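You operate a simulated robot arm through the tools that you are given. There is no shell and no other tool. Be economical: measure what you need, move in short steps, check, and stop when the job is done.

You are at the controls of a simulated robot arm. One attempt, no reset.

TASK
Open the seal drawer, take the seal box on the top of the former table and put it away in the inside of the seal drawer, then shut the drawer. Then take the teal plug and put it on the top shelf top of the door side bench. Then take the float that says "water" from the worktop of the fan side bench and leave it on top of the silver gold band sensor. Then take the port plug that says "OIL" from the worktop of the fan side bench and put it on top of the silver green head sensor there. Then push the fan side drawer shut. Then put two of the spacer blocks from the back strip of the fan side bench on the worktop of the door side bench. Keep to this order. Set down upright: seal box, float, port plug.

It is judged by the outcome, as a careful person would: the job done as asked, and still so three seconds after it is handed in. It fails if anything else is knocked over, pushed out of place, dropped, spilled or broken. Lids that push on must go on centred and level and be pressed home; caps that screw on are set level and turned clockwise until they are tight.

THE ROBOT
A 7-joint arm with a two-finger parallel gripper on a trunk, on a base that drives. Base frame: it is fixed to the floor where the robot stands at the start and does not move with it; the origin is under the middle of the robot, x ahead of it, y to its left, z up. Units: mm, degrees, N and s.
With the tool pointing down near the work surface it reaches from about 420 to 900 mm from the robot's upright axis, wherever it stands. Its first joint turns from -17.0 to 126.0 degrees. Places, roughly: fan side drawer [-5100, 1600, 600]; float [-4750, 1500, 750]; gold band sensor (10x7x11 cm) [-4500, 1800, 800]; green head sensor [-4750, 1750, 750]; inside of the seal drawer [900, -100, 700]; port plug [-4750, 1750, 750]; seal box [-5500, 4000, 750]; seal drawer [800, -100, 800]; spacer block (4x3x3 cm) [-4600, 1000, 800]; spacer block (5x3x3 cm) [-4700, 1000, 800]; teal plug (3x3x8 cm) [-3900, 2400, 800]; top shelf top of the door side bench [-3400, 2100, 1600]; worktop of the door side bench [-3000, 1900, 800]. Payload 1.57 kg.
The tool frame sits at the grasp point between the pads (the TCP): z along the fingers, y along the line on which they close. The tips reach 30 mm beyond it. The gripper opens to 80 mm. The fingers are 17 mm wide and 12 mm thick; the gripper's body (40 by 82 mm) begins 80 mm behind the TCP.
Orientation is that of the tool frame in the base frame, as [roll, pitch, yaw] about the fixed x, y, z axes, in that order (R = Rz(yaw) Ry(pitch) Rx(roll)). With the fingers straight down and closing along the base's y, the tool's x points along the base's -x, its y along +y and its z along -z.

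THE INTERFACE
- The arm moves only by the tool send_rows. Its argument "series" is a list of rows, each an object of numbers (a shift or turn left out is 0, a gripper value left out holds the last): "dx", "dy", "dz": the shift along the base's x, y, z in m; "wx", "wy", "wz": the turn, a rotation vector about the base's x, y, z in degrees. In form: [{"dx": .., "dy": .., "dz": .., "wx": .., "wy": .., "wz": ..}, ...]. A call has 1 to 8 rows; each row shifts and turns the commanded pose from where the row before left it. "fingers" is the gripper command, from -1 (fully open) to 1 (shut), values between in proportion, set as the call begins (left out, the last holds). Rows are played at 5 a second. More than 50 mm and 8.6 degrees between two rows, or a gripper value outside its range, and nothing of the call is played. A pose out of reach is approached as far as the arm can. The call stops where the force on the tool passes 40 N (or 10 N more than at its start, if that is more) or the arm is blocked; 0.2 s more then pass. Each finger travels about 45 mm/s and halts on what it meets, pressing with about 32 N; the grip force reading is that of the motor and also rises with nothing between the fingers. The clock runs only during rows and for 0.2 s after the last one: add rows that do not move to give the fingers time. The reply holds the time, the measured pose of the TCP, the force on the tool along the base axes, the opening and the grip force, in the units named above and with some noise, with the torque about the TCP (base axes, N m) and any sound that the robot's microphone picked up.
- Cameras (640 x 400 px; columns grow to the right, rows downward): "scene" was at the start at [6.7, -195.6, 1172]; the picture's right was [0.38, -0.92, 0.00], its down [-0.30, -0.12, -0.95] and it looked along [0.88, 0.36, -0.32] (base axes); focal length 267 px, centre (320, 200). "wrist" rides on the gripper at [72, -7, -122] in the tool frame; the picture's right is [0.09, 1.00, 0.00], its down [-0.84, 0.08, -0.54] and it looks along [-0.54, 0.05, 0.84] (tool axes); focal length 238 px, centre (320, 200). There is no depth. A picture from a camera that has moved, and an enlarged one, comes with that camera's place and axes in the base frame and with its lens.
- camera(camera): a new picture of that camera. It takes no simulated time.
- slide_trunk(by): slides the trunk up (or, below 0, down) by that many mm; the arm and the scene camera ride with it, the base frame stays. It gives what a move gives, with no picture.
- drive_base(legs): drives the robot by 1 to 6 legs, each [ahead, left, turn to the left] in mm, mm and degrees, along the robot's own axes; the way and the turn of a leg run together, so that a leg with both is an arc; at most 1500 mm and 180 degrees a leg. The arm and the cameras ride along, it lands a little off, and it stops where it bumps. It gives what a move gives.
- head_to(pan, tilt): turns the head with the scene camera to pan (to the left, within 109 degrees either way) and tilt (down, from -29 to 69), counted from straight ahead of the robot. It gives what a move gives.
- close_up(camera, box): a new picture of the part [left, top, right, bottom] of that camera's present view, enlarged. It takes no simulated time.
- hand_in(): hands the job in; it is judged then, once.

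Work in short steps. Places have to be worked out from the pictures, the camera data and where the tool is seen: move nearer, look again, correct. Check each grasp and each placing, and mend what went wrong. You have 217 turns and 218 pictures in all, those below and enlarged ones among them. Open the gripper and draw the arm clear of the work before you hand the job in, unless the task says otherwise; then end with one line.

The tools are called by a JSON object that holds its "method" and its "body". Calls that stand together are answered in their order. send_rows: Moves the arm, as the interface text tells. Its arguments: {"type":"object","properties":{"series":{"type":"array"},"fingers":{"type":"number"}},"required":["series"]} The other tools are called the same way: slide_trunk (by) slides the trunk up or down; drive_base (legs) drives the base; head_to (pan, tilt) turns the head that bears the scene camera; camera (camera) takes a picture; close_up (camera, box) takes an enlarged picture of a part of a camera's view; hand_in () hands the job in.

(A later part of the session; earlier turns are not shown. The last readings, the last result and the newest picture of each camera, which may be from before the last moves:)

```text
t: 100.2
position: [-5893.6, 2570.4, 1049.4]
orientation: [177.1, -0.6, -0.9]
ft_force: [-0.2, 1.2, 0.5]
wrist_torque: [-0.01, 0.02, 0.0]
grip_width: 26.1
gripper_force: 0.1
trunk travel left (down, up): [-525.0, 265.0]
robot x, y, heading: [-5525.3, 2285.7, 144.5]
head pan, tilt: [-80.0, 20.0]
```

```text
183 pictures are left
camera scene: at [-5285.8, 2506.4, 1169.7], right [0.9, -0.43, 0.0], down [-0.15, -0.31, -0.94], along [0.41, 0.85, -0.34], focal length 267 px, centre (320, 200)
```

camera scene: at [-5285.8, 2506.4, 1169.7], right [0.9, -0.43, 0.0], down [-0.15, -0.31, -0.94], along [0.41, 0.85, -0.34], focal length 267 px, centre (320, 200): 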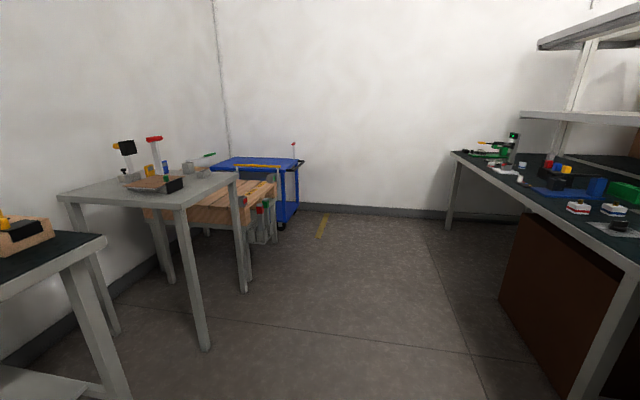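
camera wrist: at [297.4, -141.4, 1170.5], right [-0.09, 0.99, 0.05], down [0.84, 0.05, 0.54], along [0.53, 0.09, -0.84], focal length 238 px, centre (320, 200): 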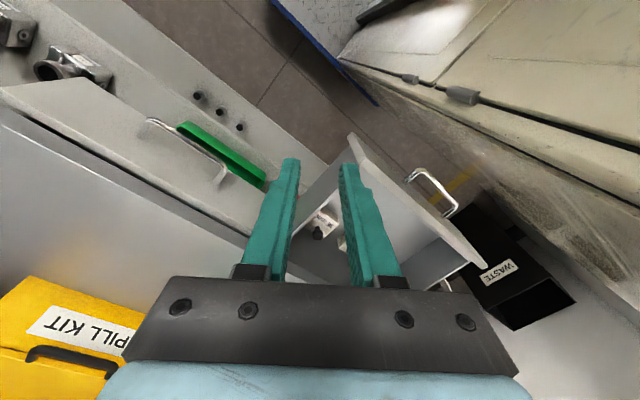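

The grey table ahead matches the former table. I zoom in on it.

{"method": "close_up", "body": {"camera": "scene", "box": [60, 120, 260, 245]}}

{"method": "drive_base", "body": {"legs": [[0, -1200, 0]]}}

{"method": "head_to", "body": {"pan": -5, "tilt": 35}}

{"method": "camera", "body": {"camera": "scene"}}

{"method": "camera", "body": {"camera": "wrist"}}

```text
3.20 times, centred on (160, 182) of scene
camera zoom: at [-5285.8, 2506.4, 1169.7], right [0.9, -0.43, 0.0], down [-0.15, -0.31, -0.94], along [0.41, 0.85, -0.34], focal length 855 px, centre (832, 256)
```

zoom: 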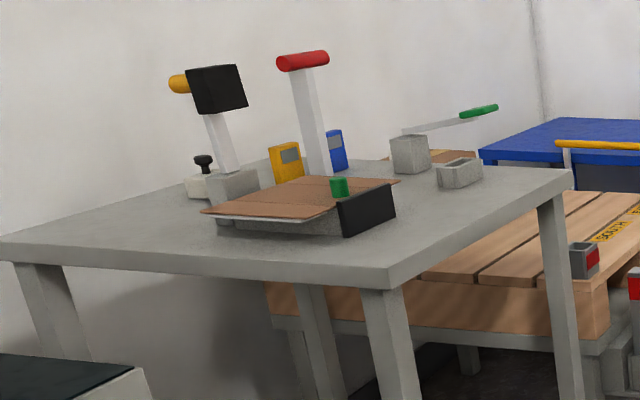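

```text
t: 106.3
position: [-5199.1, 3545.6, 1048.6]
orientation: [177.0, -0.6, -0.3]
ft_force: [0.2, 0.2, -0.6]
wrist_torque: [0.01, 0.03, 0.03]
grip_width: 26.1
gripper_force: 0.0
trunk travel left (down, up): [-525.0, 265.0]
robot x, y, heading: [-4828.7, 3263.8, 144.8]
head pan, tilt: [-80.0, 20.0]
```

```text
t: 107.8
position: [-5198.1, 3546.6, 1048.7]
orientation: [176.9, -0.6, -0.4]
ft_force: [0.0, 0.4, -0.5]
wrist_torque: [-0.01, -0.03, -0.04]
grip_width: 25.7
gripper_force: 0.1
trunk travel left (down, up): [-525.0, 265.0]
robot x, y, heading: [-4829.4, 3262.6, 144.9]
head pan, tilt: [-5.0, 35.0]
```

```text
181 pictures are left
camera scene: at [-4696.7, 3461.1, 1145.9], right [0.65, 0.76, 0.0], down [0.44, -0.37, -0.82], along [-0.63, 0.53, -0.57], focal length 267 px, centre (320, 200)
```

scene: 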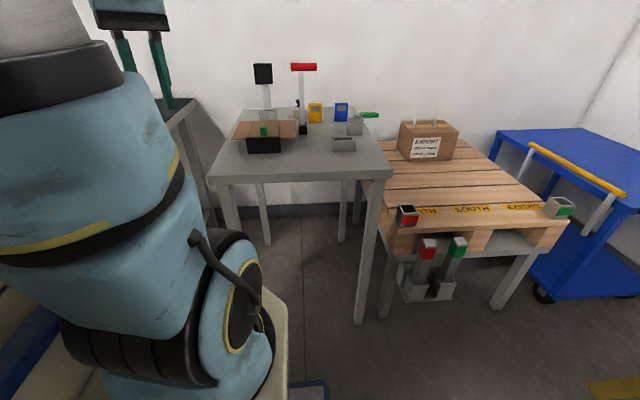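

```text
180 pictures are left
camera wrist: at [-5127.5, 3560.7, 1169.7], right [0.09, -0.99, 0.05], down [-0.84, -0.04, 0.54], along [-0.53, -0.09, -0.84], focal length 238 px, centre (320, 200)
```

wrist: 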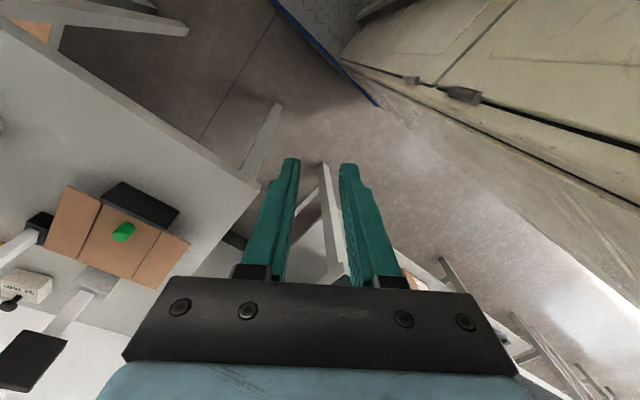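

A small white box with a black knob stands at the table's back left, like those in the drawer. I zoom on it.

{"method": "close_up", "body": {"camera": "wrist", "box": [0, 240, 120, 315]}}

{"method": "close_up", "body": {"camera": "scene", "box": [220, 50, 400, 165]}}

```text
5.33 times, centred on (60, 278) of wrist
camera zoom: at [-5127.5, 3560.7, 1169.7], right [0.09, -0.99, 0.05], down [-0.84, -0.04, 0.54], along [-0.53, -0.09, -0.84], focal length 1271 px, centre (1707, -213)
```

zoom: 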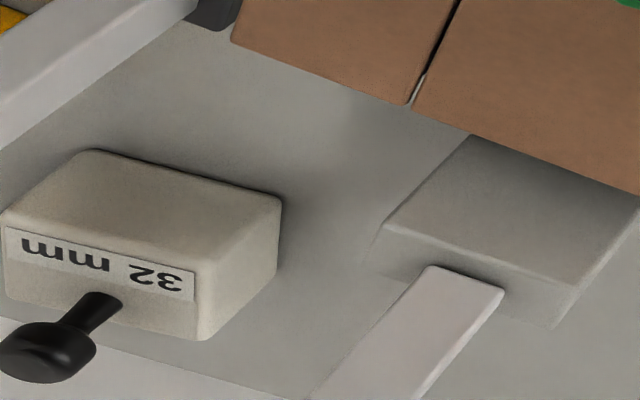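

```text
3.48 times, centred on (310, 108) of scene
camera zoom: at [-4696.7, 3461.1, 1145.9], right [0.65, 0.76, 0.0], down [0.44, -0.37, -0.82], along [-0.63, 0.53, -0.57], focal length 930 px, centre (355, 522)
```

zoom: 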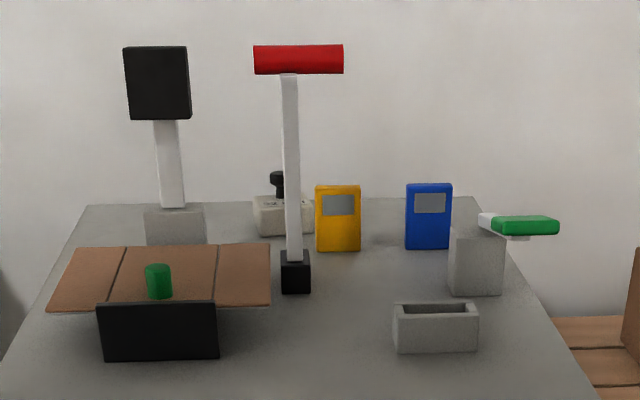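

The seal box is the small white "32 mm" box with a black knob, at about (−5630, 4143), deep on the table behind a red lever. I have to stand close to the table and tilt the tool to reach it. First I raise the trunk and close in on the table.

{"method": "slide_trunk", "body": {"by": 150}}

{"method": "drive_base", "body": {"legs": [[200, -90, 0]]}}

{"method": "head_to", "body": {"pan": 10, "tilt": 40}}

{"method": "camera", "body": {"camera": "scene"}}

{"method": "camera", "body": {"camera": "wrist"}}

```text
t: 109.5
position: [-5198.3, 3547.4, 1198.0]
orientation: [176.9, -0.6, -0.3]
ft_force: [-0.7, -0.3, 0.3]
wrist_torque: [0.0, 0.03, 0.01]
grip_width: 26.0
gripper_force: 0.0
trunk travel left (down, up): [-675.0, 115.0]
robot x, y, heading: [-4828.2, 3261.4, 145.0]
head pan, tilt: [-5.0, 35.0]
```

```text
t: 111.2
position: [-5308.8, 3735.8, 1198.3]
orientation: [176.9, -0.6, -0.4]
ft_force: [-0.1, 0.3, 0.3]
wrist_torque: [-0.02, 0.0, -0.01]
grip_width: 25.9
gripper_force: 0.0
trunk travel left (down, up): [-675.0, 115.0]
robot x, y, heading: [-4939.1, 3450.3, 144.8]
head pan, tilt: [-5.0, 35.0]
```

```text
t: 112.0
position: [-5308.4, 3736.5, 1199.1]
orientation: [176.9, -0.7, -0.4]
ft_force: [-0.4, 0.5, -0.4]
wrist_torque: [0.0, 0.01, 0.02]
grip_width: 26.3
gripper_force: 0.0
trunk travel left (down, up): [-675.0, 115.0]
robot x, y, heading: [-4933.1, 3451.6, 144.7]
head pan, tilt: [10.0, 40.0]
```

```text
177 pictures are left
camera scene: at [-4816.5, 3629.4, 1288.4], right [0.43, 0.9, 0.0], down [0.58, -0.27, -0.77], along [-0.69, 0.33, -0.64], focal length 267 px, centre (320, 200)
```

scene: 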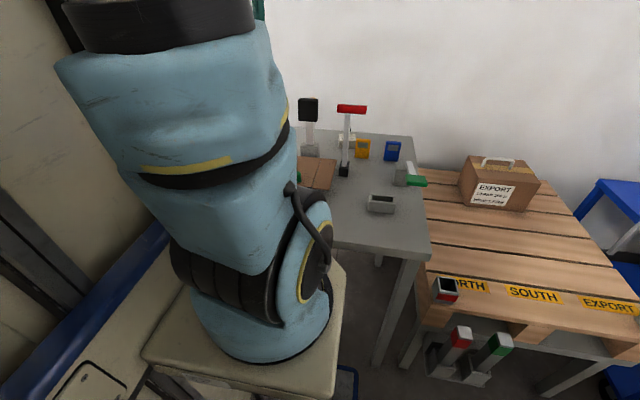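

```text
176 pictures are left
camera wrist: at [-5237.4, 3750.2, 1319.7], right [0.08, -0.99, 0.05], down [-0.84, -0.04, 0.54], along [-0.53, -0.09, -0.84], focal length 238 px, centre (320, 200)
```

wrist: 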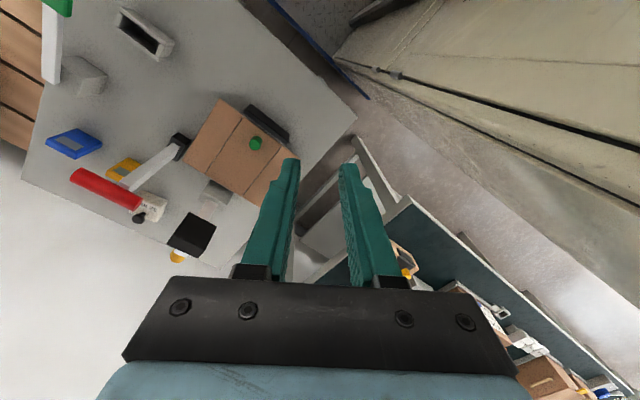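

I refine the seal box's place with two close-ups.

{"method": "close_up", "body": {"camera": "scene", "box": [290, 90, 410, 165]}}

{"method": "close_up", "body": {"camera": "wrist", "box": [60, 140, 220, 240]}}

```text
5.33 times, centred on (350, 128) of scene
camera zoom: at [-4816.5, 3629.4, 1288.4], right [0.43, 0.9, 0.0], down [0.58, -0.27, -0.77], along [-0.69, 0.33, -0.64], focal length 1426 px, centre (160, 587)
```

zoom: 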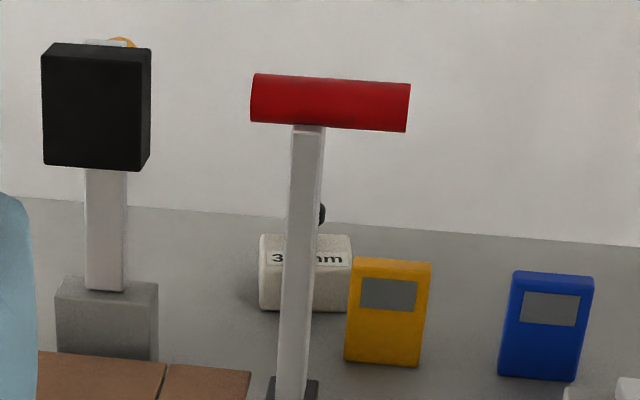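

```text
4.00 times, centred on (140, 190) of wrist
camera zoom: at [-5237.4, 3750.2, 1319.7], right [0.08, -0.99, 0.05], down [-0.84, -0.04, 0.54], along [-0.53, -0.09, -0.84], focal length 953 px, centre (1040, 240)
```

zoom: 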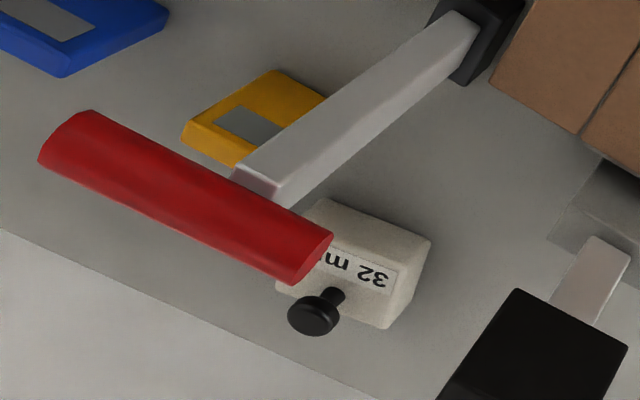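

The knob is at about (−5630, 4144, 833). I drive the last bit to the table, then square up the tool and tilt it forward by 25°.

{"method": "drive_base", "body": {"legs": [[55, 0, 0]]}}

{"method": "send_rows", "body": {"series": [{"wx": 3, "dz": -0.02}, {"wz": -8.5}, {"wz": -8.5}, {"wz": -8.5}, {"wz": -8.5}, {"wx": 4.8, "wy": 6.8}, {"wx": 4.8, "wy": 6.8}, {"wx": 4.8, "wy": 6.8}], "fingers": -0.2}}

{"method": "camera", "body": {"camera": "wrist"}}

{"method": "head_to", "body": {"pan": -10, "tilt": 60}}

{"method": "camera", "body": {"camera": "scene"}}

```text
t: 113.0
position: [-5353.4, 3767.2, 1198.4]
orientation: [177.0, -0.6, -0.3]
ft_force: [0.4, 0.4, -0.6]
wrist_torque: [0.01, 0.02, -0.04]
grip_width: 26.2
gripper_force: 0.0
trunk travel left (down, up): [-675.0, 115.0]
robot x, y, heading: [-4984.7, 3482.9, 144.5]
head pan, tilt: [10.0, 40.0]
```

```text
t: 114.8
position: [-5369.3, 3772.5, 1173.3]
orientation: [-179.7, 24.4, -34.5]
ft_force: [-0.1, 0.7, 0.0]
wrist_torque: [-0.04, -0.01, 0.03]
grip_width: 48.0
gripper_force: 0.0
out of reach, approached as far as the arm can: row 8
trunk travel left (down, up): [-675.0, 115.0]
robot x, y, heading: [-4984.7, 3483.3, 144.8]
head pan, tilt: [10.0, 40.0]
```

```text
173 pictures are left
camera wrist: at [-5269.2, 3712.8, 1253.6], right [-0.5, -0.87, -0.04], down [-0.49, 0.24, 0.84], along [-0.72, 0.44, -0.54], focal length 238 px, centre (320, 200)
```

wrist: 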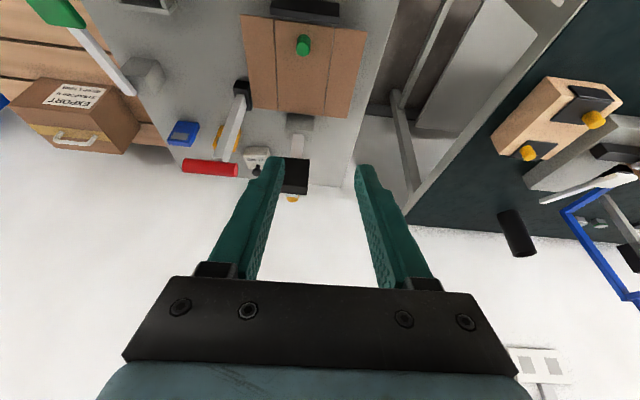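

```text
t: 115.6
position: [-5368.5, 3772.2, 1174.0]
orientation: [-179.6, 24.4, -34.4]
ft_force: [-0.4, 0.2, 0.8]
wrist_torque: [0.0, -0.01, 0.04]
grip_width: 48.1
gripper_force: 0.1
trunk travel left (down, up): [-675.0, 115.0]
robot x, y, heading: [-4978.8, 3484.7, 144.9]
head pan, tilt: [-10.0, 60.0]
```

```text
172 pictures are left
camera scene: at [-4831.9, 3672.4, 1261.6], right [0.71, 0.71, 0.0], down [0.61, -0.61, -0.5], along [-0.35, 0.35, -0.87], focal length 267 px, centre (320, 200)
```

scene: 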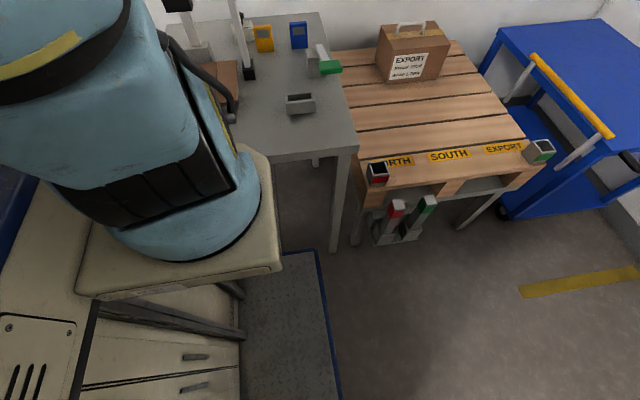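

Base front is close to but clear of the table. I send the tool forward over the levers, staying high.

{"method": "send_rows", "body": {"series": [{"dx": -0.0259, "dy": 0.0371, "dz": -0.005}, {"dx": -0.0259, "dy": 0.0371, "dz": -0.005}, {"dx": -0.0259, "dy": 0.0371, "dz": -0.005}, {"dx": -0.0259, "dy": 0.0371, "dz": -0.005}, {"dx": -0.0259, "dy": 0.0371, "dz": -0.005}, {"dx": -0.0259, "dy": 0.0371, "dz": -0.005}, {"dx": -0.0259, "dy": 0.0371, "dz": -0.005}]}}

{"method": "camera", "body": {"camera": "wrist"}}

```text
t: 117.2
position: [-5551.4, 4030.9, 1140.5]
orientation: [-179.7, 24.4, -34.3]
ft_force: [-0.3, 0.0, 1.1]
wrist_torque: [0.03, 0.03, -0.04]
grip_width: 48.2
gripper_force: 0.1
trunk travel left (down, up): [-675.0, 115.0]
robot x, y, heading: [-4979.2, 3487.6, 145.0]
head pan, tilt: [-10.0, 60.0]
```

```text
171 pictures are left
camera wrist: at [-5451.8, 3971.4, 1220.9], right [-0.49, -0.87, -0.04], down [-0.49, 0.24, 0.84], along [-0.72, 0.44, -0.54], focal length 238 px, centre (320, 200)
```

wrist: 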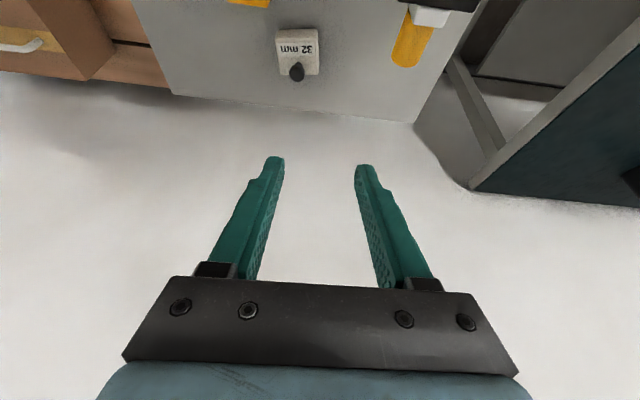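

The "32 mm" box is clearly in view; knob near (−5614, 4126). I go over it and down to z≈940, then check the arm against the red lever.

{"method": "send_rows", "body": {"series": [{"dx": -0.021, "dy": 0.0317, "dz": -0.03}, {"dx": -0.021, "dy": 0.0317, "dz": -0.03}, {"dx": -0.021, "dy": 0.0317, "dz": -0.03}, {"dz": -0.045}]}}

{"method": "camera", "body": {"camera": "wrist"}}

{"method": "head_to", "body": {"pan": 10, "tilt": 25}}

{"method": "camera", "body": {"camera": "scene"}}

```text
t: 118.2
position: [-5613.7, 4125.3, 1003.8]
orientation: [-179.7, 24.5, -34.3]
ft_force: [-0.1, -0.5, 0.3]
wrist_torque: [0.02, 0.02, 0.05]
grip_width: 48.1
gripper_force: 0.0
trunk travel left (down, up): [-675.0, 115.0]
robot x, y, heading: [-4983.1, 3485.9, 144.7]
head pan, tilt: [-10.0, 60.0]
```

```text
170 pictures are left
camera wrist: at [-5514.7, 4065.9, 1084.7], right [-0.49, -0.87, -0.04], down [-0.49, 0.24, 0.84], along [-0.72, 0.44, -0.54], focal length 238 px, centre (320, 200)
```

wrist: 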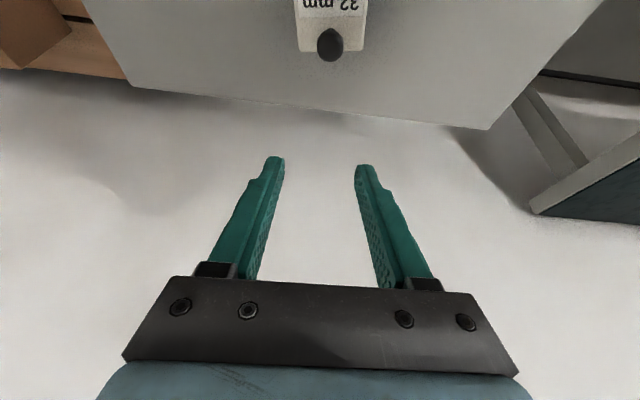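

```text
t: 119.2
position: [-5614.2, 4124.0, 1004.3]
orientation: [-179.6, 24.4, -34.3]
ft_force: [-0.3, -0.2, 0.3]
wrist_torque: [0.0, 0.02, 0.0]
grip_width: 48.0
gripper_force: 0.0
trunk travel left (down, up): [-675.0, 115.0]
robot x, y, heading: [-4983.8, 3485.8, 144.5]
head pan, tilt: [10.0, 25.0]
```

```text
169 pictures are left
camera scene: at [-4868.2, 3664.4, 1311.6], right [0.43, 0.9, 0.0], down [0.38, -0.18, -0.91], along [-0.82, 0.39, -0.42], focal length 267 px, centre (320, 200)
```

scene: 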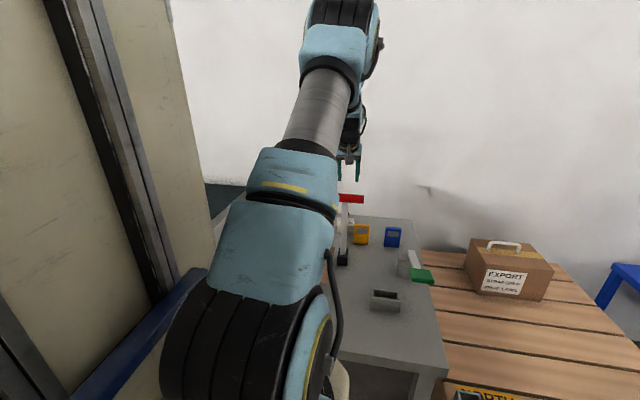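

The tool sits right above the knob and the forearm is clear of the lever. I narrow the fingers and descend to z≈900.

{"method": "send_rows", "body": {"series": [{"dz": -0.035}, {"dz": -0.035}, {"dz": -0.035}], "fingers": 0.1}}

{"method": "camera", "body": {"camera": "wrist"}}

```text
t: 120.0
position: [-5609.9, 4125.4, 898.3]
orientation: [-179.6, 24.4, -34.4]
ft_force: [0.3, 0.7, 0.7]
wrist_torque: [-0.03, 0.01, 0.01]
grip_width: 36.0
gripper_force: 0.0
trunk travel left (down, up): [-675.0, 115.0]
robot x, y, heading: [-4983.8, 3484.0, 144.8]
head pan, tilt: [10.0, 25.0]
```

```text
168 pictures are left
camera wrist: at [-5512.1, 4066.1, 977.9], right [-0.49, -0.87, -0.04], down [-0.49, 0.24, 0.84], along [-0.72, 0.44, -0.54], focal length 238 px, centre (320, 200)
```

wrist: 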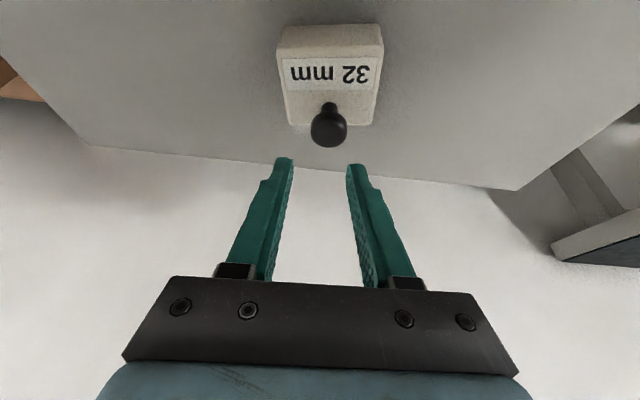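

The knob head is at about (−5609, 4121, 847). I lower so the pads surround it.

{"method": "send_rows", "body": {"series": [{"dx": -0.001, "dy": -0.004, "dz": -0.022}, {"dx": -0.001, "dy": -0.001, "dz": -0.022}]}}

{"method": "camera", "body": {"camera": "wrist"}}

```text
t: 120.6
position: [-5618.5, 4123.4, 864.2]
orientation: [-179.5, 25.3, -34.2]
ft_force: [0.4, 0.7, 36.6]
wrist_torque: [0.7, -0.21, 0.0]
grip_width: 36.4
gripper_force: 0.1
trunk travel left (down, up): [-675.0, 115.0]
robot x, y, heading: [-4979.9, 3484.0, 144.8]
head pan, tilt: [10.0, 25.0]
```

```text
167 pictures are left
camera wrist: at [-5518.0, 4063.5, 942.1], right [-0.49, -0.87, -0.05], down [-0.48, 0.23, 0.85], along [-0.72, 0.44, -0.53], focal length 238 px, centre (320, 200)
```

wrist: 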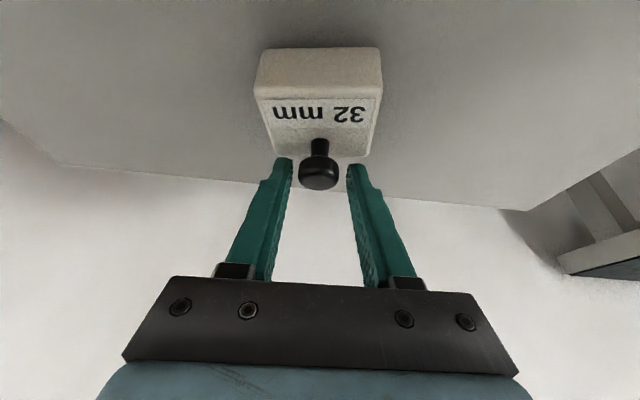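

Tips touch the box's top (36 N), with the knob between the fingers. I rise 5 mm to unload and close on the knob.

{"method": "send_rows", "body": {"series": [{"dz": 0.008}]}}

{"method": "send_rows", "body": {"series": [{}, {}, {}], "fingers": 1}}

{"method": "camera", "body": {"camera": "wrist"}}

```text
t: 121.0
position: [-5615.0, 4121.7, 864.2]
orientation: [-179.6, 24.4, -34.2]
ft_force: [-3.4, 2.8, 22.7]
wrist_torque: [0.54, -0.11, 0.1]
grip_width: 37.4
gripper_force: 1.1
trunk travel left (down, up): [-675.0, 115.0]
robot x, y, heading: [-4981.2, 3483.9, 144.7]
head pan, tilt: [10.0, 25.0]
```

```text
t: 121.8
position: [-5614.6, 4118.7, 864.7]
orientation: [-179.7, 24.3, -34.3]
ft_force: [3.8, 0.7, 23.1]
wrist_torque: [0.17, -0.14, -0.04]
grip_width: 21.4
gripper_force: 31.4
trunk travel left (down, up): [-675.0, 115.0]
robot x, y, heading: [-4985.4, 3484.1, 144.9]
head pan, tilt: [10.0, 25.0]
```

```text
166 pictures are left
camera wrist: at [-5515.7, 4061.0, 944.3], right [-0.49, -0.87, -0.04], down [-0.49, 0.24, 0.84], along [-0.72, 0.44, -0.54], focal length 238 px, centre (320, 200)
```

wrist: 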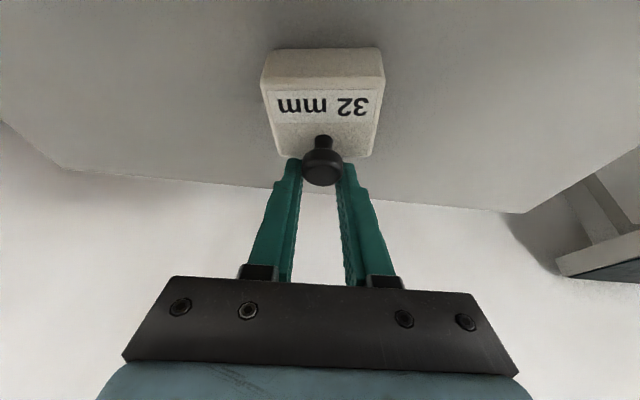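

The knob is gripped (21 mm). I lift slowly.

{"method": "send_rows", "body": {"series": [{"dz": 0.015}, {"dz": 0.03}, {"dz": 0.03}]}}

{"method": "camera", "body": {"camera": "wrist"}}

```text
t: 122.6
position: [-5614.8, 4119.5, 937.2]
orientation: [-179.7, 24.2, -34.3]
ft_force: [0.0, -0.2, -1.2]
wrist_torque: [-0.01, -0.02, 0.02]
grip_width: 21.0
gripper_force: 32.2
trunk travel left (down, up): [-675.0, 115.0]
robot x, y, heading: [-4984.2, 3485.0, 144.9]
head pan, tilt: [10.0, 25.0]
```

```text
165 pictures are left
camera wrist: at [-5516.2, 4060.2, 1016.8], right [-0.49, -0.87, -0.04], down [-0.49, 0.24, 0.84], along [-0.72, 0.44, -0.54], focal length 238 px, centre (320, 200)
```

wrist: 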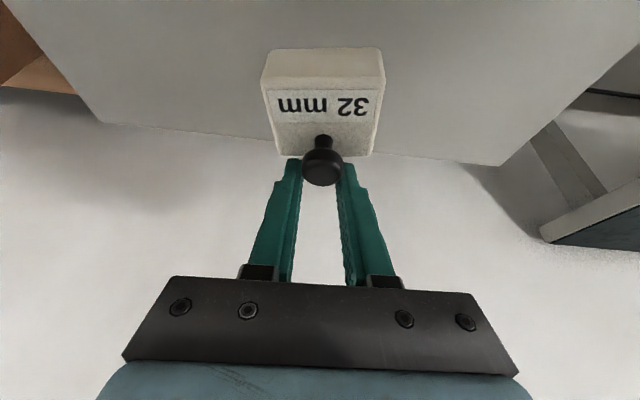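

The seal box is up. I lift it well above the levers and draw it back.

{"method": "send_rows", "body": {"series": [{"dz": 0.045}, {"dz": 0.045}, {"dz": 0.045}, {"dz": 0.045}, {"dz": 0.045}, {"dx": 0.021, "dy": -0.0317, "dz": 0.02}, {"dx": 0.021, "dy": -0.0317, "dz": 0.01}, {"dx": 0.021, "dy": -0.0317}]}}

{"method": "send_rows", "body": {"series": [{"dx": 0.026, "dy": -0.037}, {"dx": 0.026, "dy": -0.037}, {"dx": 0.026, "dy": -0.037}, {"dx": 0.026, "dy": -0.037}, {"dx": 0.026, "dy": -0.037}, {"dx": 0.026, "dy": -0.037}, {"dx": 0.026, "dy": -0.037}]}}

{"method": "camera", "body": {"camera": "wrist"}}

```text
t: 124.4
position: [-5551.3, 4027.4, 1191.3]
orientation: [-179.7, 24.4, -34.3]
ft_force: [-1.1, 0.2, -1.5]
wrist_torque: [-0.03, -0.02, -0.02]
grip_width: 21.2
gripper_force: 32.3
trunk travel left (down, up): [-675.0, 115.0]
robot x, y, heading: [-4983.8, 3482.2, 144.7]
head pan, tilt: [10.0, 25.0]
```

```text
t: 126.0
position: [-5375.7, 3766.2, 1192.8]
orientation: [-179.5, 24.4, -34.3]
ft_force: [-0.6, -1.8, -0.6]
wrist_torque: [0.17, -0.03, -0.03]
grip_width: 21.1
gripper_force: 31.7
out of reach, approached as far as the arm can: row 7
trunk travel left (down, up): [-675.0, 115.0]
robot x, y, heading: [-4984.9, 3485.1, 144.7]
head pan, tilt: [10.0, 25.0]
```

```text
164 pictures are left
camera wrist: at [-5276.5, 3706.9, 1273.1], right [-0.49, -0.87, -0.05], down [-0.49, 0.24, 0.84], along [-0.72, 0.44, -0.54], focal length 238 px, centre (320, 200)
```

wrist: 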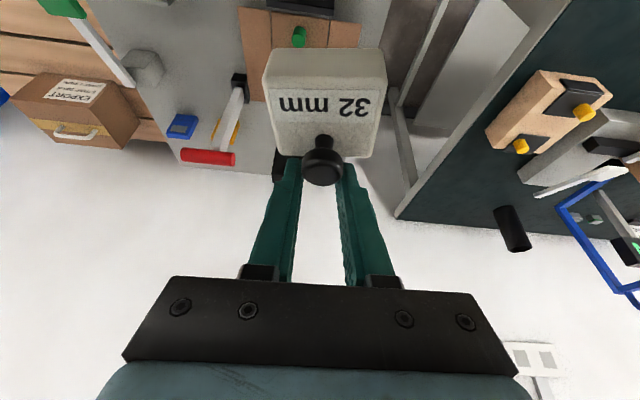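

The box is held level. I retrace my way: back off, then strafe left along the aisle.

{"method": "drive_base", "body": {"legs": [[-230, 0, 0], [0, 1360, 0], [0, 1360, 0]]}}

{"method": "camera", "body": {"camera": "wrist"}}

{"method": "head_to", "body": {"pan": -90, "tilt": 25}}

{"method": "camera", "body": {"camera": "scene"}}

```text
t: 140.5
position: [-6724.8, 1376.4, 1192.7]
orientation: [-179.7, 24.3, -32.8]
ft_force: [0.5, -1.3, -0.5]
wrist_torque: [-0.02, -0.02, -0.01]
grip_width: 20.2
gripper_force: 32.1
trunk travel left (down, up): [-675.0, 115.0]
robot x, y, heading: [-6324.9, 1104.6, 146.4]
head pan, tilt: [10.0, 25.0]
```

```text
163 pictures are left
camera wrist: at [-6624.3, 1319.7, 1273.1], right [-0.47, -0.88, -0.04], down [-0.5, 0.22, 0.84], along [-0.73, 0.42, -0.54], focal length 238 px, centre (320, 200)
```

wrist: 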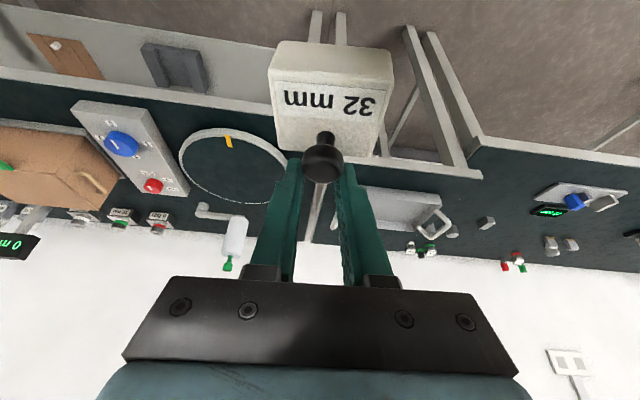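

```text
t: 142.3
position: [-6724.6, 1376.3, 1193.7]
orientation: [-179.6, 24.3, -32.8]
ft_force: [-0.1, 0.1, -1.9]
wrist_torque: [0.01, 0.03, 0.02]
grip_width: 19.9
gripper_force: 32.0
trunk travel left (down, up): [-675.0, 115.0]
robot x, y, heading: [-6330.4, 1099.8, 146.2]
head pan, tilt: [-90.0, 25.0]
```

```text
162 pictures are left
camera scene: at [-6080.1, 1324.7, 1311.7], right [0.83, -0.56, 0.0], down [-0.23, -0.35, -0.91], along [0.5, 0.75, -0.42], focal length 267 px, centre (320, 200)
```

scene: 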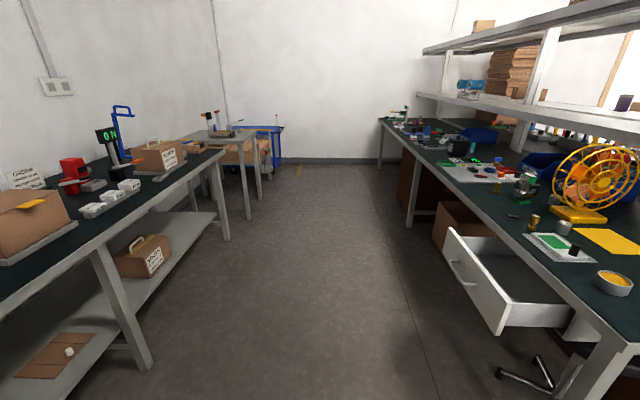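

The box is still held well. I back out along the side aisle to the far side of the benches.

{"method": "drive_base", "body": {"legs": [[-1400, 0, -1.3], [-1430, 0, 0]]}}

{"method": "drive_base", "body": {"legs": [[0, 0, -119]]}}

{"method": "camera", "body": {"camera": "wrist"}}

{"method": "head_to", "body": {"pan": 0, "tilt": 20}}

{"method": "camera", "body": {"camera": "scene"}}

```text
t: 156.1
position: [-4365.7, -224.1, 1191.9]
orientation: [-179.6, 24.3, -32.4]
ft_force: [0.2, -0.3, 0.0]
wrist_torque: [0.02, 0.0, 0.01]
grip_width: 0.0
gripper_force: 21.5
trunk travel left (down, up): [-675.0, 115.0]
robot x, y, heading: [-3964.4, -497.3, 146.7]
head pan, tilt: [-90.0, 25.0]
```

```text
t: 161.6
position: [-3521.0, -302.2, 1191.5]
orientation: [-179.6, 24.3, -154.8]
ft_force: [-0.2, 1.2, -0.3]
wrist_torque: [-0.01, -0.01, 0.02]
grip_width: 0.0
gripper_force: 21.1
trunk travel left (down, up): [-675.0, 115.0]
robot x, y, heading: [-3968.3, -496.4, 24.0]
head pan, tilt: [-90.0, 25.0]
```

```text
161 pictures are left
camera wrist: at [-3623.7, -355.2, 1273.1], right [-0.5, 0.87, -0.04], down [0.45, 0.3, 0.84], along [0.74, 0.4, -0.54], focal length 238 px, centre (320, 200)
```

wrist: 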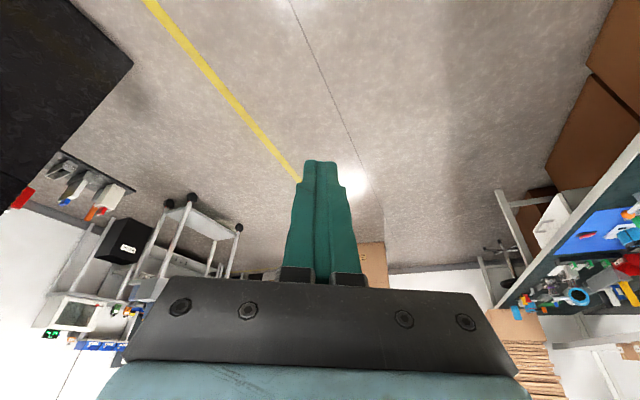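

```text
t: 163.2
position: [-3521.3, -301.7, 1192.6]
orientation: [-179.6, 24.3, -154.9]
ft_force: [-0.1, 0.3, 0.3]
wrist_torque: [0.01, 0.01, -0.01]
grip_width: 0.1
gripper_force: 21.7
trunk travel left (down, up): [-675.0, 115.0]
robot x, y, heading: [-3968.4, -496.4, 24.1]
head pan, tilt: [0.0, 20.0]
```

```text
160 pictures are left
camera scene: at [-3857.9, -701.6, 1319.7], right [0.41, -0.91, 0.0], down [-0.31, -0.14, -0.94], along [0.86, 0.39, -0.34], focal length 267 px, centre (320, 200)
```

scene: 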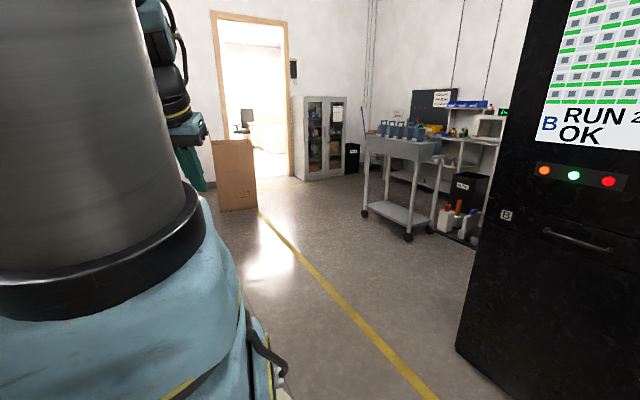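

The box slipped out of the grip on the way. I have to find it on the floor, so I turn back and look down the aisle.

{"method": "drive_base", "body": {"legs": [[0, 0, 121]]}}

{"method": "head_to", "body": {"pan": -25, "tilt": 30}}

{"method": "camera", "body": {"camera": "scene"}}

{"method": "camera", "body": {"camera": "wrist"}}

```text
t: 168.6
position: [-4352.5, -206.4, 1191.6]
orientation: [-179.6, 24.3, -35.4]
ft_force: [-0.4, -0.5, 0.0]
wrist_torque: [0.01, 0.01, -0.03]
grip_width: 0.1
gripper_force: 21.2
trunk travel left (down, up): [-675.0, 115.0]
robot x, y, heading: [-3963.9, -494.5, 143.5]
head pan, tilt: [0.0, 20.0]
```

```text
t: 169.5
position: [-4351.6, -205.6, 1193.6]
orientation: [-179.7, 24.2, -35.2]
ft_force: [0.4, -0.5, 0.9]
wrist_torque: [0.01, -0.02, 0.04]
grip_width: 0.0
gripper_force: 21.3
trunk travel left (down, up): [-675.0, 115.0]
robot x, y, heading: [-3967.1, -494.2, 144.0]
head pan, tilt: [-25.0, 30.0]
```

```text
159 pictures are left
camera scene: at [-3807.8, -279.8, 1303.7], right [0.88, 0.48, 0.0], down [0.24, -0.44, -0.87], along [-0.42, 0.76, -0.5], focal length 267 px, centre (320, 200)
```

scene: 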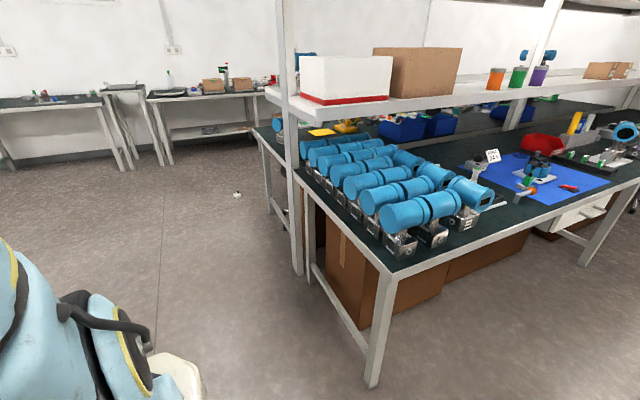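

```text
158 pictures are left
camera wrist: at [-4253.9, -266.6, 1273.1], right [-0.51, -0.86, -0.04], down [-0.49, 0.25, 0.84], along [-0.71, 0.45, -0.54], focal length 238 px, centre (320, 200)
```

wrist: 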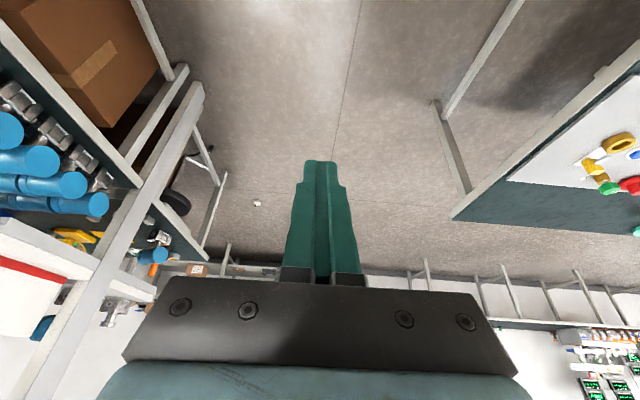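

A small whitish thing lies on the floor at (237, 195). I zoom in.

{"method": "close_up", "body": {"camera": "scene", "box": [205, 175, 269, 215]}}

{"method": "close_up", "body": {"camera": "wrist", "box": [225, 183, 289, 223]}}

```text
10.00 times, centred on (237, 195) of scene
camera zoom: at [-3807.8, -279.8, 1303.7], right [0.88, 0.48, 0.0], down [0.24, -0.44, -0.87], along [-0.42, 0.76, -0.5], focal length 2673 px, centre (1150, 250)
```

zoom: 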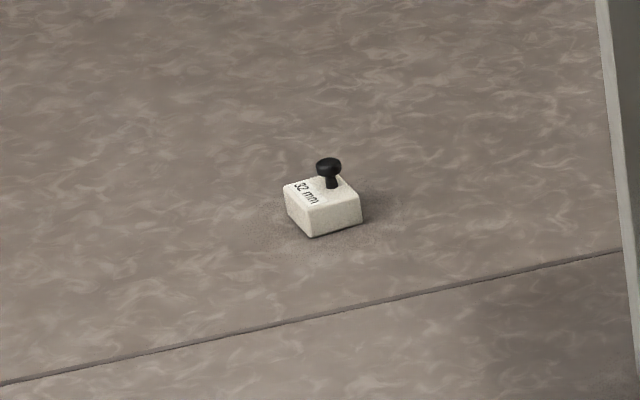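

```text
10.00 times, centred on (257, 203) of wrist
camera zoom: at [-4253.9, -266.6, 1273.1], right [-0.51, -0.86, -0.04], down [-0.49, 0.25, 0.84], along [-0.71, 0.45, -0.54], focal length 2384 px, centre (950, 170)
```

zoom: 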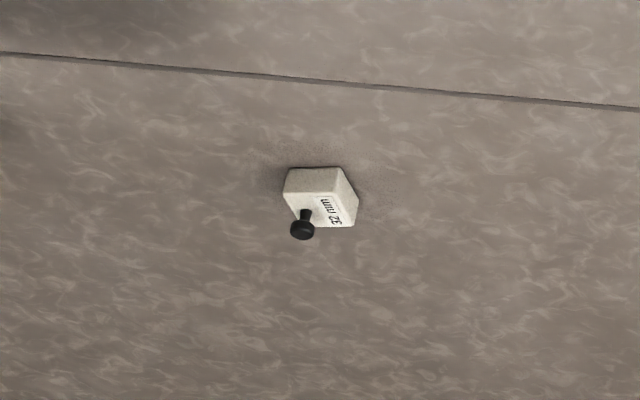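

The seal box stands upright and intact on the floor near (−5643, 1360). I drive up to it and open the gripper.

{"method": "drive_base", "body": {"legs": [[950, 0, 1], [940, 0, 0], [0, -260, 0]]}}

{"method": "head_to", "body": {"pan": -10, "tilt": 55}}

{"method": "camera", "body": {"camera": "scene"}}

{"method": "camera", "body": {"camera": "wrist"}}

```text
t: 180.5
position: [-5739.9, 1113.7, 1193.8]
orientation: [-179.6, 24.3, -34.3]
ft_force: [0.7, 0.3, 0.4]
wrist_torque: [0.03, 0.02, -0.01]
grip_width: 0.0
gripper_force: 21.0
trunk travel left (down, up): [-675.0, 115.0]
robot x, y, heading: [-5349.1, 825.7, 144.7]
head pan, tilt: [-25.0, 30.0]
```

```text
t: 181.4
position: [-5737.8, 1114.4, 1192.8]
orientation: [-179.6, 24.4, -34.4]
ft_force: [0.6, -0.3, -0.2]
wrist_torque: [-0.01, 0.0, 0.02]
grip_width: 0.1
gripper_force: 21.8
trunk travel left (down, up): [-675.0, 115.0]
robot x, y, heading: [-5349.0, 825.1, 144.5]
head pan, tilt: [-10.0, 55.0]
```

```text
155 pictures are left
camera scene: at [-5199.7, 1020.1, 1267.7], right [0.71, 0.7, 0.0], down [0.57, -0.58, -0.57], along [-0.4, 0.41, -0.82], focal length 267 px, centre (320, 200)
```

scene: 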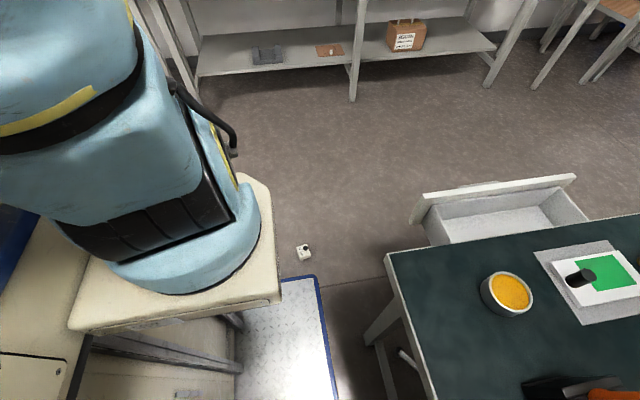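

```text
154 pictures are left
camera wrist: at [-5640.0, 1054.3, 1273.1], right [-0.5, -0.87, -0.04], down [-0.49, 0.24, 0.84], along [-0.72, 0.44, -0.54], focal length 238 px, centre (320, 200)
```

wrist: 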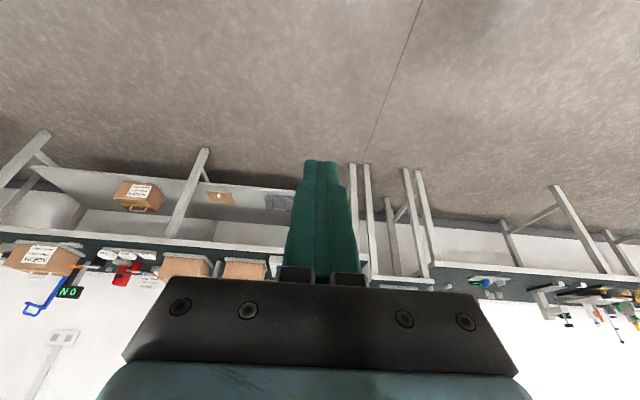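

The box is at (−5640, 1358) on the floor, clear of my deck. I straighten the tool, move over it and open the fingers, then lower the trunk.

{"method": "send_rows", "body": {"series": [{"dx": 0.016, "dy": 0.04, "wx": -4.7, "wy": -6.7}, {"dx": 0.016, "dy": 0.04, "wx": -4.7, "wy": -6.7}, {"dx": 0.016, "dy": 0.04, "wx": -4.7, "wy": -6.7}, {"dx": 0.016, "dy": 0.04}, {"dx": 0.016, "dy": 0.04}, {"dx": 0.018, "dy": 0.044}], "fingers": -1}}

{"method": "slide_trunk", "body": {"by": -500}}

{"method": "camera", "body": {"camera": "wrist"}}

{"method": "camera", "body": {"camera": "scene"}}

```text
t: 182.8
position: [-5640.8, 1357.3, 1193.8]
orientation: [-179.8, -0.3, -34.6]
ft_force: [0.2, 0.0, 0.7]
wrist_torque: [0.05, -0.02, 0.03]
grip_width: 80.0
gripper_force: 0.1
trunk travel left (down, up): [-675.0, 115.0]
robot x, y, heading: [-5347.3, 828.8, 144.6]
head pan, tilt: [-10.0, 55.0]
```

```text
refused: -500 is not a number from -400 to 400
```

```text
153 pictures are left
camera wrist: at [-5577.9, 1323.7, 1314.5], right [-0.49, -0.87, 0.0], down [-0.74, 0.41, 0.54], along [-0.47, 0.26, -0.84], focal length 238 px, centre (320, 200)
```

wrist: 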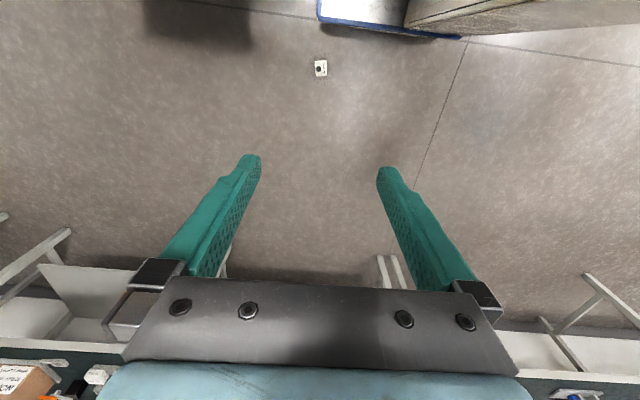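

```text
152 pictures are left
camera scene: at [-5199.7, 1019.6, 1267.7], right [0.71, 0.7, 0.0], down [0.58, -0.58, -0.57], along [-0.4, 0.41, -0.82], focal length 267 px, centre (320, 200)
```

scene: 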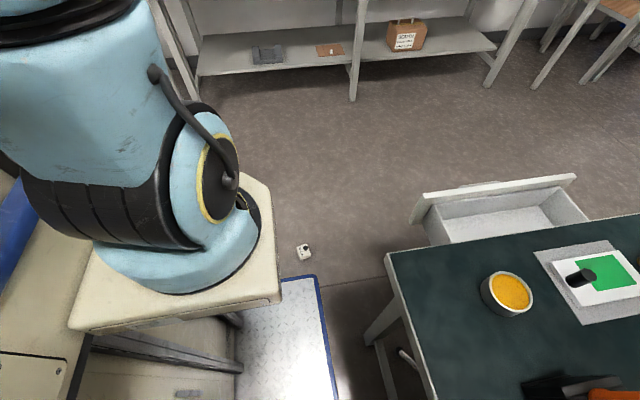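

I lower the trunk in two steps.

{"method": "slide_trunk", "body": {"by": -400}}

{"method": "slide_trunk", "body": {"by": -250}}

{"method": "camera", "body": {"camera": "wrist"}}

{"method": "camera", "body": {"camera": "scene"}}

```text
t: 186.6
position: [-5641.2, 1357.4, 793.3]
orientation: [-179.8, -0.2, -34.6]
ft_force: [0.4, -0.5, -0.8]
wrist_torque: [0.03, 0.02, -0.03]
grip_width: 80.2
gripper_force: 0.0
trunk travel left (down, up): [-275.0, 515.0]
robot x, y, heading: [-5345.6, 827.5, 145.0]
head pan, tilt: [-10.0, 55.0]
```

```text
t: 189.2
position: [-5641.6, 1357.6, 543.4]
orientation: [-179.8, -0.3, -34.5]
ft_force: [0.9, -0.2, 0.2]
wrist_torque: [-0.01, 0.03, 0.01]
grip_width: 80.0
gripper_force: 0.0
trunk travel left (down, up): [-25.0, 765.0]
robot x, y, heading: [-5346.0, 825.8, 144.6]
head pan, tilt: [-10.0, 55.0]
```

```text
151 pictures are left
camera wrist: at [-5578.2, 1323.7, 664.1], right [-0.49, -0.87, 0.0], down [-0.74, 0.41, 0.54], along [-0.47, 0.26, -0.84], focal length 238 px, centre (320, 200)
```

wrist: 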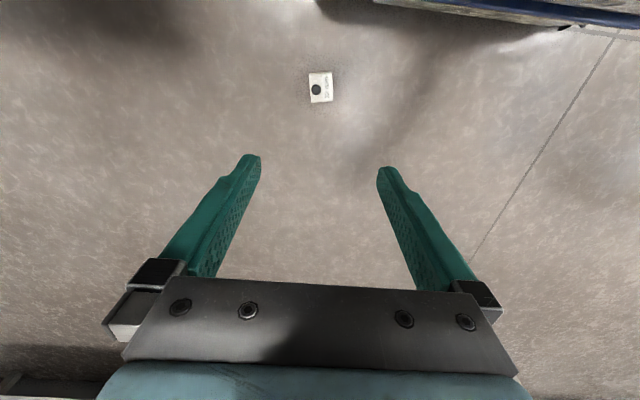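

```text
150 pictures are left
camera scene: at [-5199.6, 1020.1, 617.7], right [0.71, 0.7, 0.0], down [0.58, -0.58, -0.57], along [-0.4, 0.41, -0.82], focal length 267 px, centre (320, 200)
```

scene: 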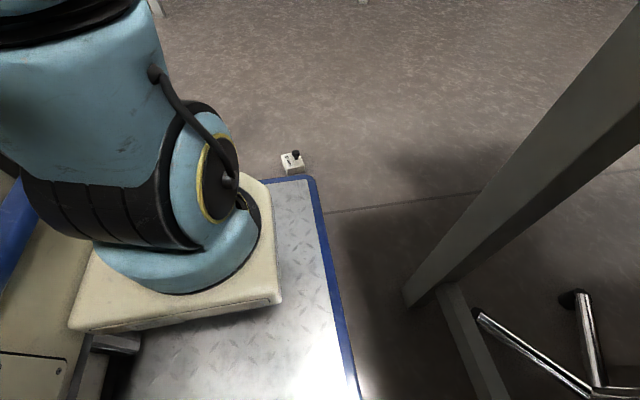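

The box is straight below, its narrow side across the fingers. I descend toward it.

{"method": "send_rows", "body": {"series": [{"dx": -0.005, "dy": 0.004, "dz": -0.045}, {"dz": -0.045}, {"dz": -0.045}, {"dz": -0.045}, {"dz": -0.045}, {"dz": -0.045}, {"dz": -0.045}, {"dz": -0.045}]}}

{"method": "camera", "body": {"camera": "wrist"}}

```text
t: 191.0
position: [-5644.6, 1361.0, 181.7]
orientation: [-179.8, -0.3, -34.5]
ft_force: [0.8, -0.1, 0.1]
wrist_torque: [-0.01, 0.0, 0.04]
grip_width: 80.2
gripper_force: 0.1
trunk travel left (down, up): [-25.0, 765.0]
robot x, y, heading: [-5344.9, 829.4, 144.5]
head pan, tilt: [-10.0, 55.0]
```

```text
149 pictures are left
camera wrist: at [-5581.5, 1327.4, 303.0], right [-0.49, -0.87, 0.0], down [-0.74, 0.41, 0.54], along [-0.47, 0.26, -0.84], focal length 238 px, centre (320, 200)
```

wrist: 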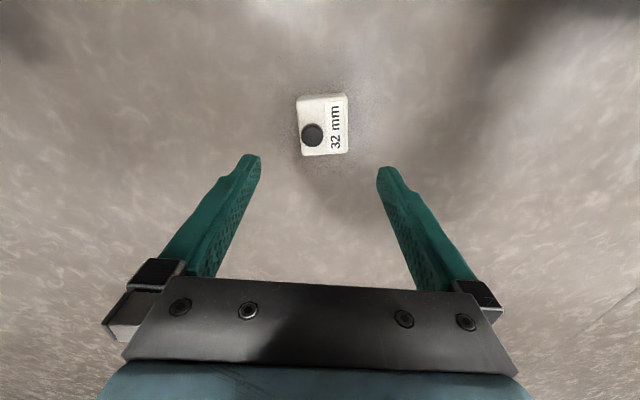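

The box is rotated about 10° from the tool, so I turn to match and descend to z≈36.

{"method": "send_rows", "body": {"series": [{"dx": -0.001, "dy": -0.001, "dz": -0.035, "wz": 5}, {"dz": -0.035, "wz": 5}, {"dz": -0.03}, {"dz": -0.025}]}}

{"method": "camera", "body": {"camera": "wrist"}}

```text
t: 192.0
position: [-5645.5, 1360.4, 57.7]
orientation: [-179.8, -0.2, -24.5]
ft_force: [-0.2, 0.2, -0.3]
wrist_torque: [-0.01, 0.01, -0.02]
grip_width: 79.7
gripper_force: 0.0
trunk travel left (down, up): [-25.0, 765.0]
robot x, y, heading: [-5344.9, 828.9, 144.6]
head pan, tilt: [-10.0, 55.0]
```

```text
148 pictures are left
camera wrist: at [-5576.5, 1336.7, 179.4], right [-0.33, -0.94, 0.0], down [-0.8, 0.28, 0.54], along [-0.51, 0.18, -0.84], focal length 238 px, centre (320, 200)
```

wrist: 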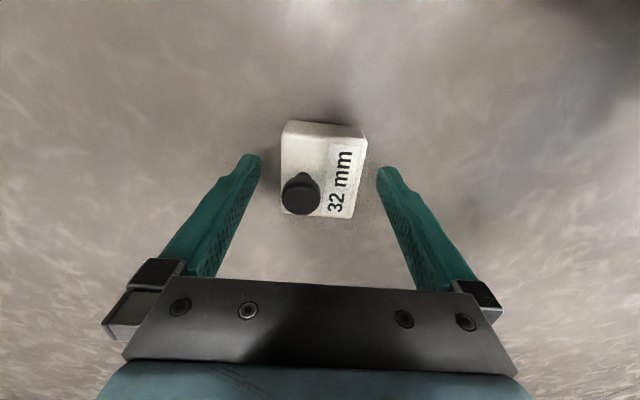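

Well lined up. I go down the last 21 mm and close on the body.

{"method": "send_rows", "body": {"series": [{"dz": -0.012}, {"dz": -0.009}]}}

{"method": "send_rows", "body": {"series": [{}, {}, {}], "fingers": 1}}

{"method": "send_rows", "body": {"series": [{"dz": 0.03}, {"dz": 0.045}, {"dz": 0.045}]}}

{"method": "camera", "body": {"camera": "wrist"}}

```text
t: 192.6
position: [-5646.7, 1359.5, 37.8]
orientation: [-179.8, -0.2, -24.6]
ft_force: [0.1, 0.0, 0.1]
wrist_torque: [0.01, -0.04, -0.03]
grip_width: 80.2
gripper_force: 0.1
trunk travel left (down, up): [-25.0, 765.0]
robot x, y, heading: [-5347.4, 828.0, 144.5]
head pan, tilt: [-10.0, 55.0]
```

```text
t: 193.4
position: [-5644.9, 1361.4, 37.6]
orientation: [-179.7, -0.3, -24.5]
ft_force: [0.0, -0.4, 0.2]
wrist_torque: [0.01, 0.0, -0.02]
grip_width: 55.0
gripper_force: 26.4
trunk travel left (down, up): [-25.0, 765.0]
robot x, y, heading: [-5346.8, 828.3, 144.5]
head pan, tilt: [-10.0, 55.0]
```

```text
t: 194.2
position: [-5646.3, 1360.1, 158.2]
orientation: [-179.8, -0.3, -24.6]
ft_force: [-0.5, -0.1, -1.2]
wrist_torque: [-0.01, 0.01, -0.02]
grip_width: 54.9
gripper_force: 32.1
trunk travel left (down, up): [-25.0, 765.0]
robot x, y, heading: [-5348.0, 831.7, 144.6]
head pan, tilt: [-10.0, 55.0]
```

```text
147 pictures are left
camera wrist: at [-5579.1, 1336.8, 278.6], right [-0.33, -0.94, 0.0], down [-0.8, 0.28, 0.54], along [-0.51, 0.18, -0.84], focal length 238 px, centre (320, 200)
```

wrist: 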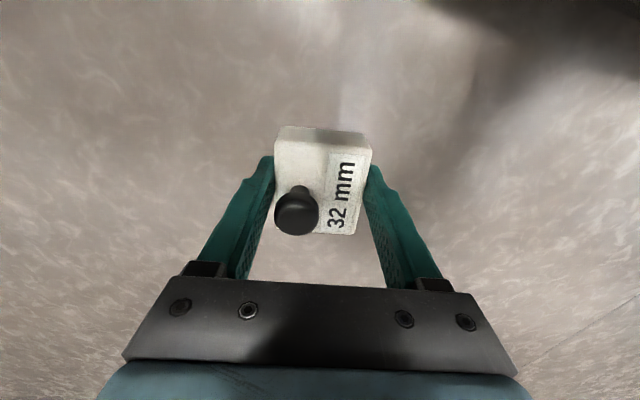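

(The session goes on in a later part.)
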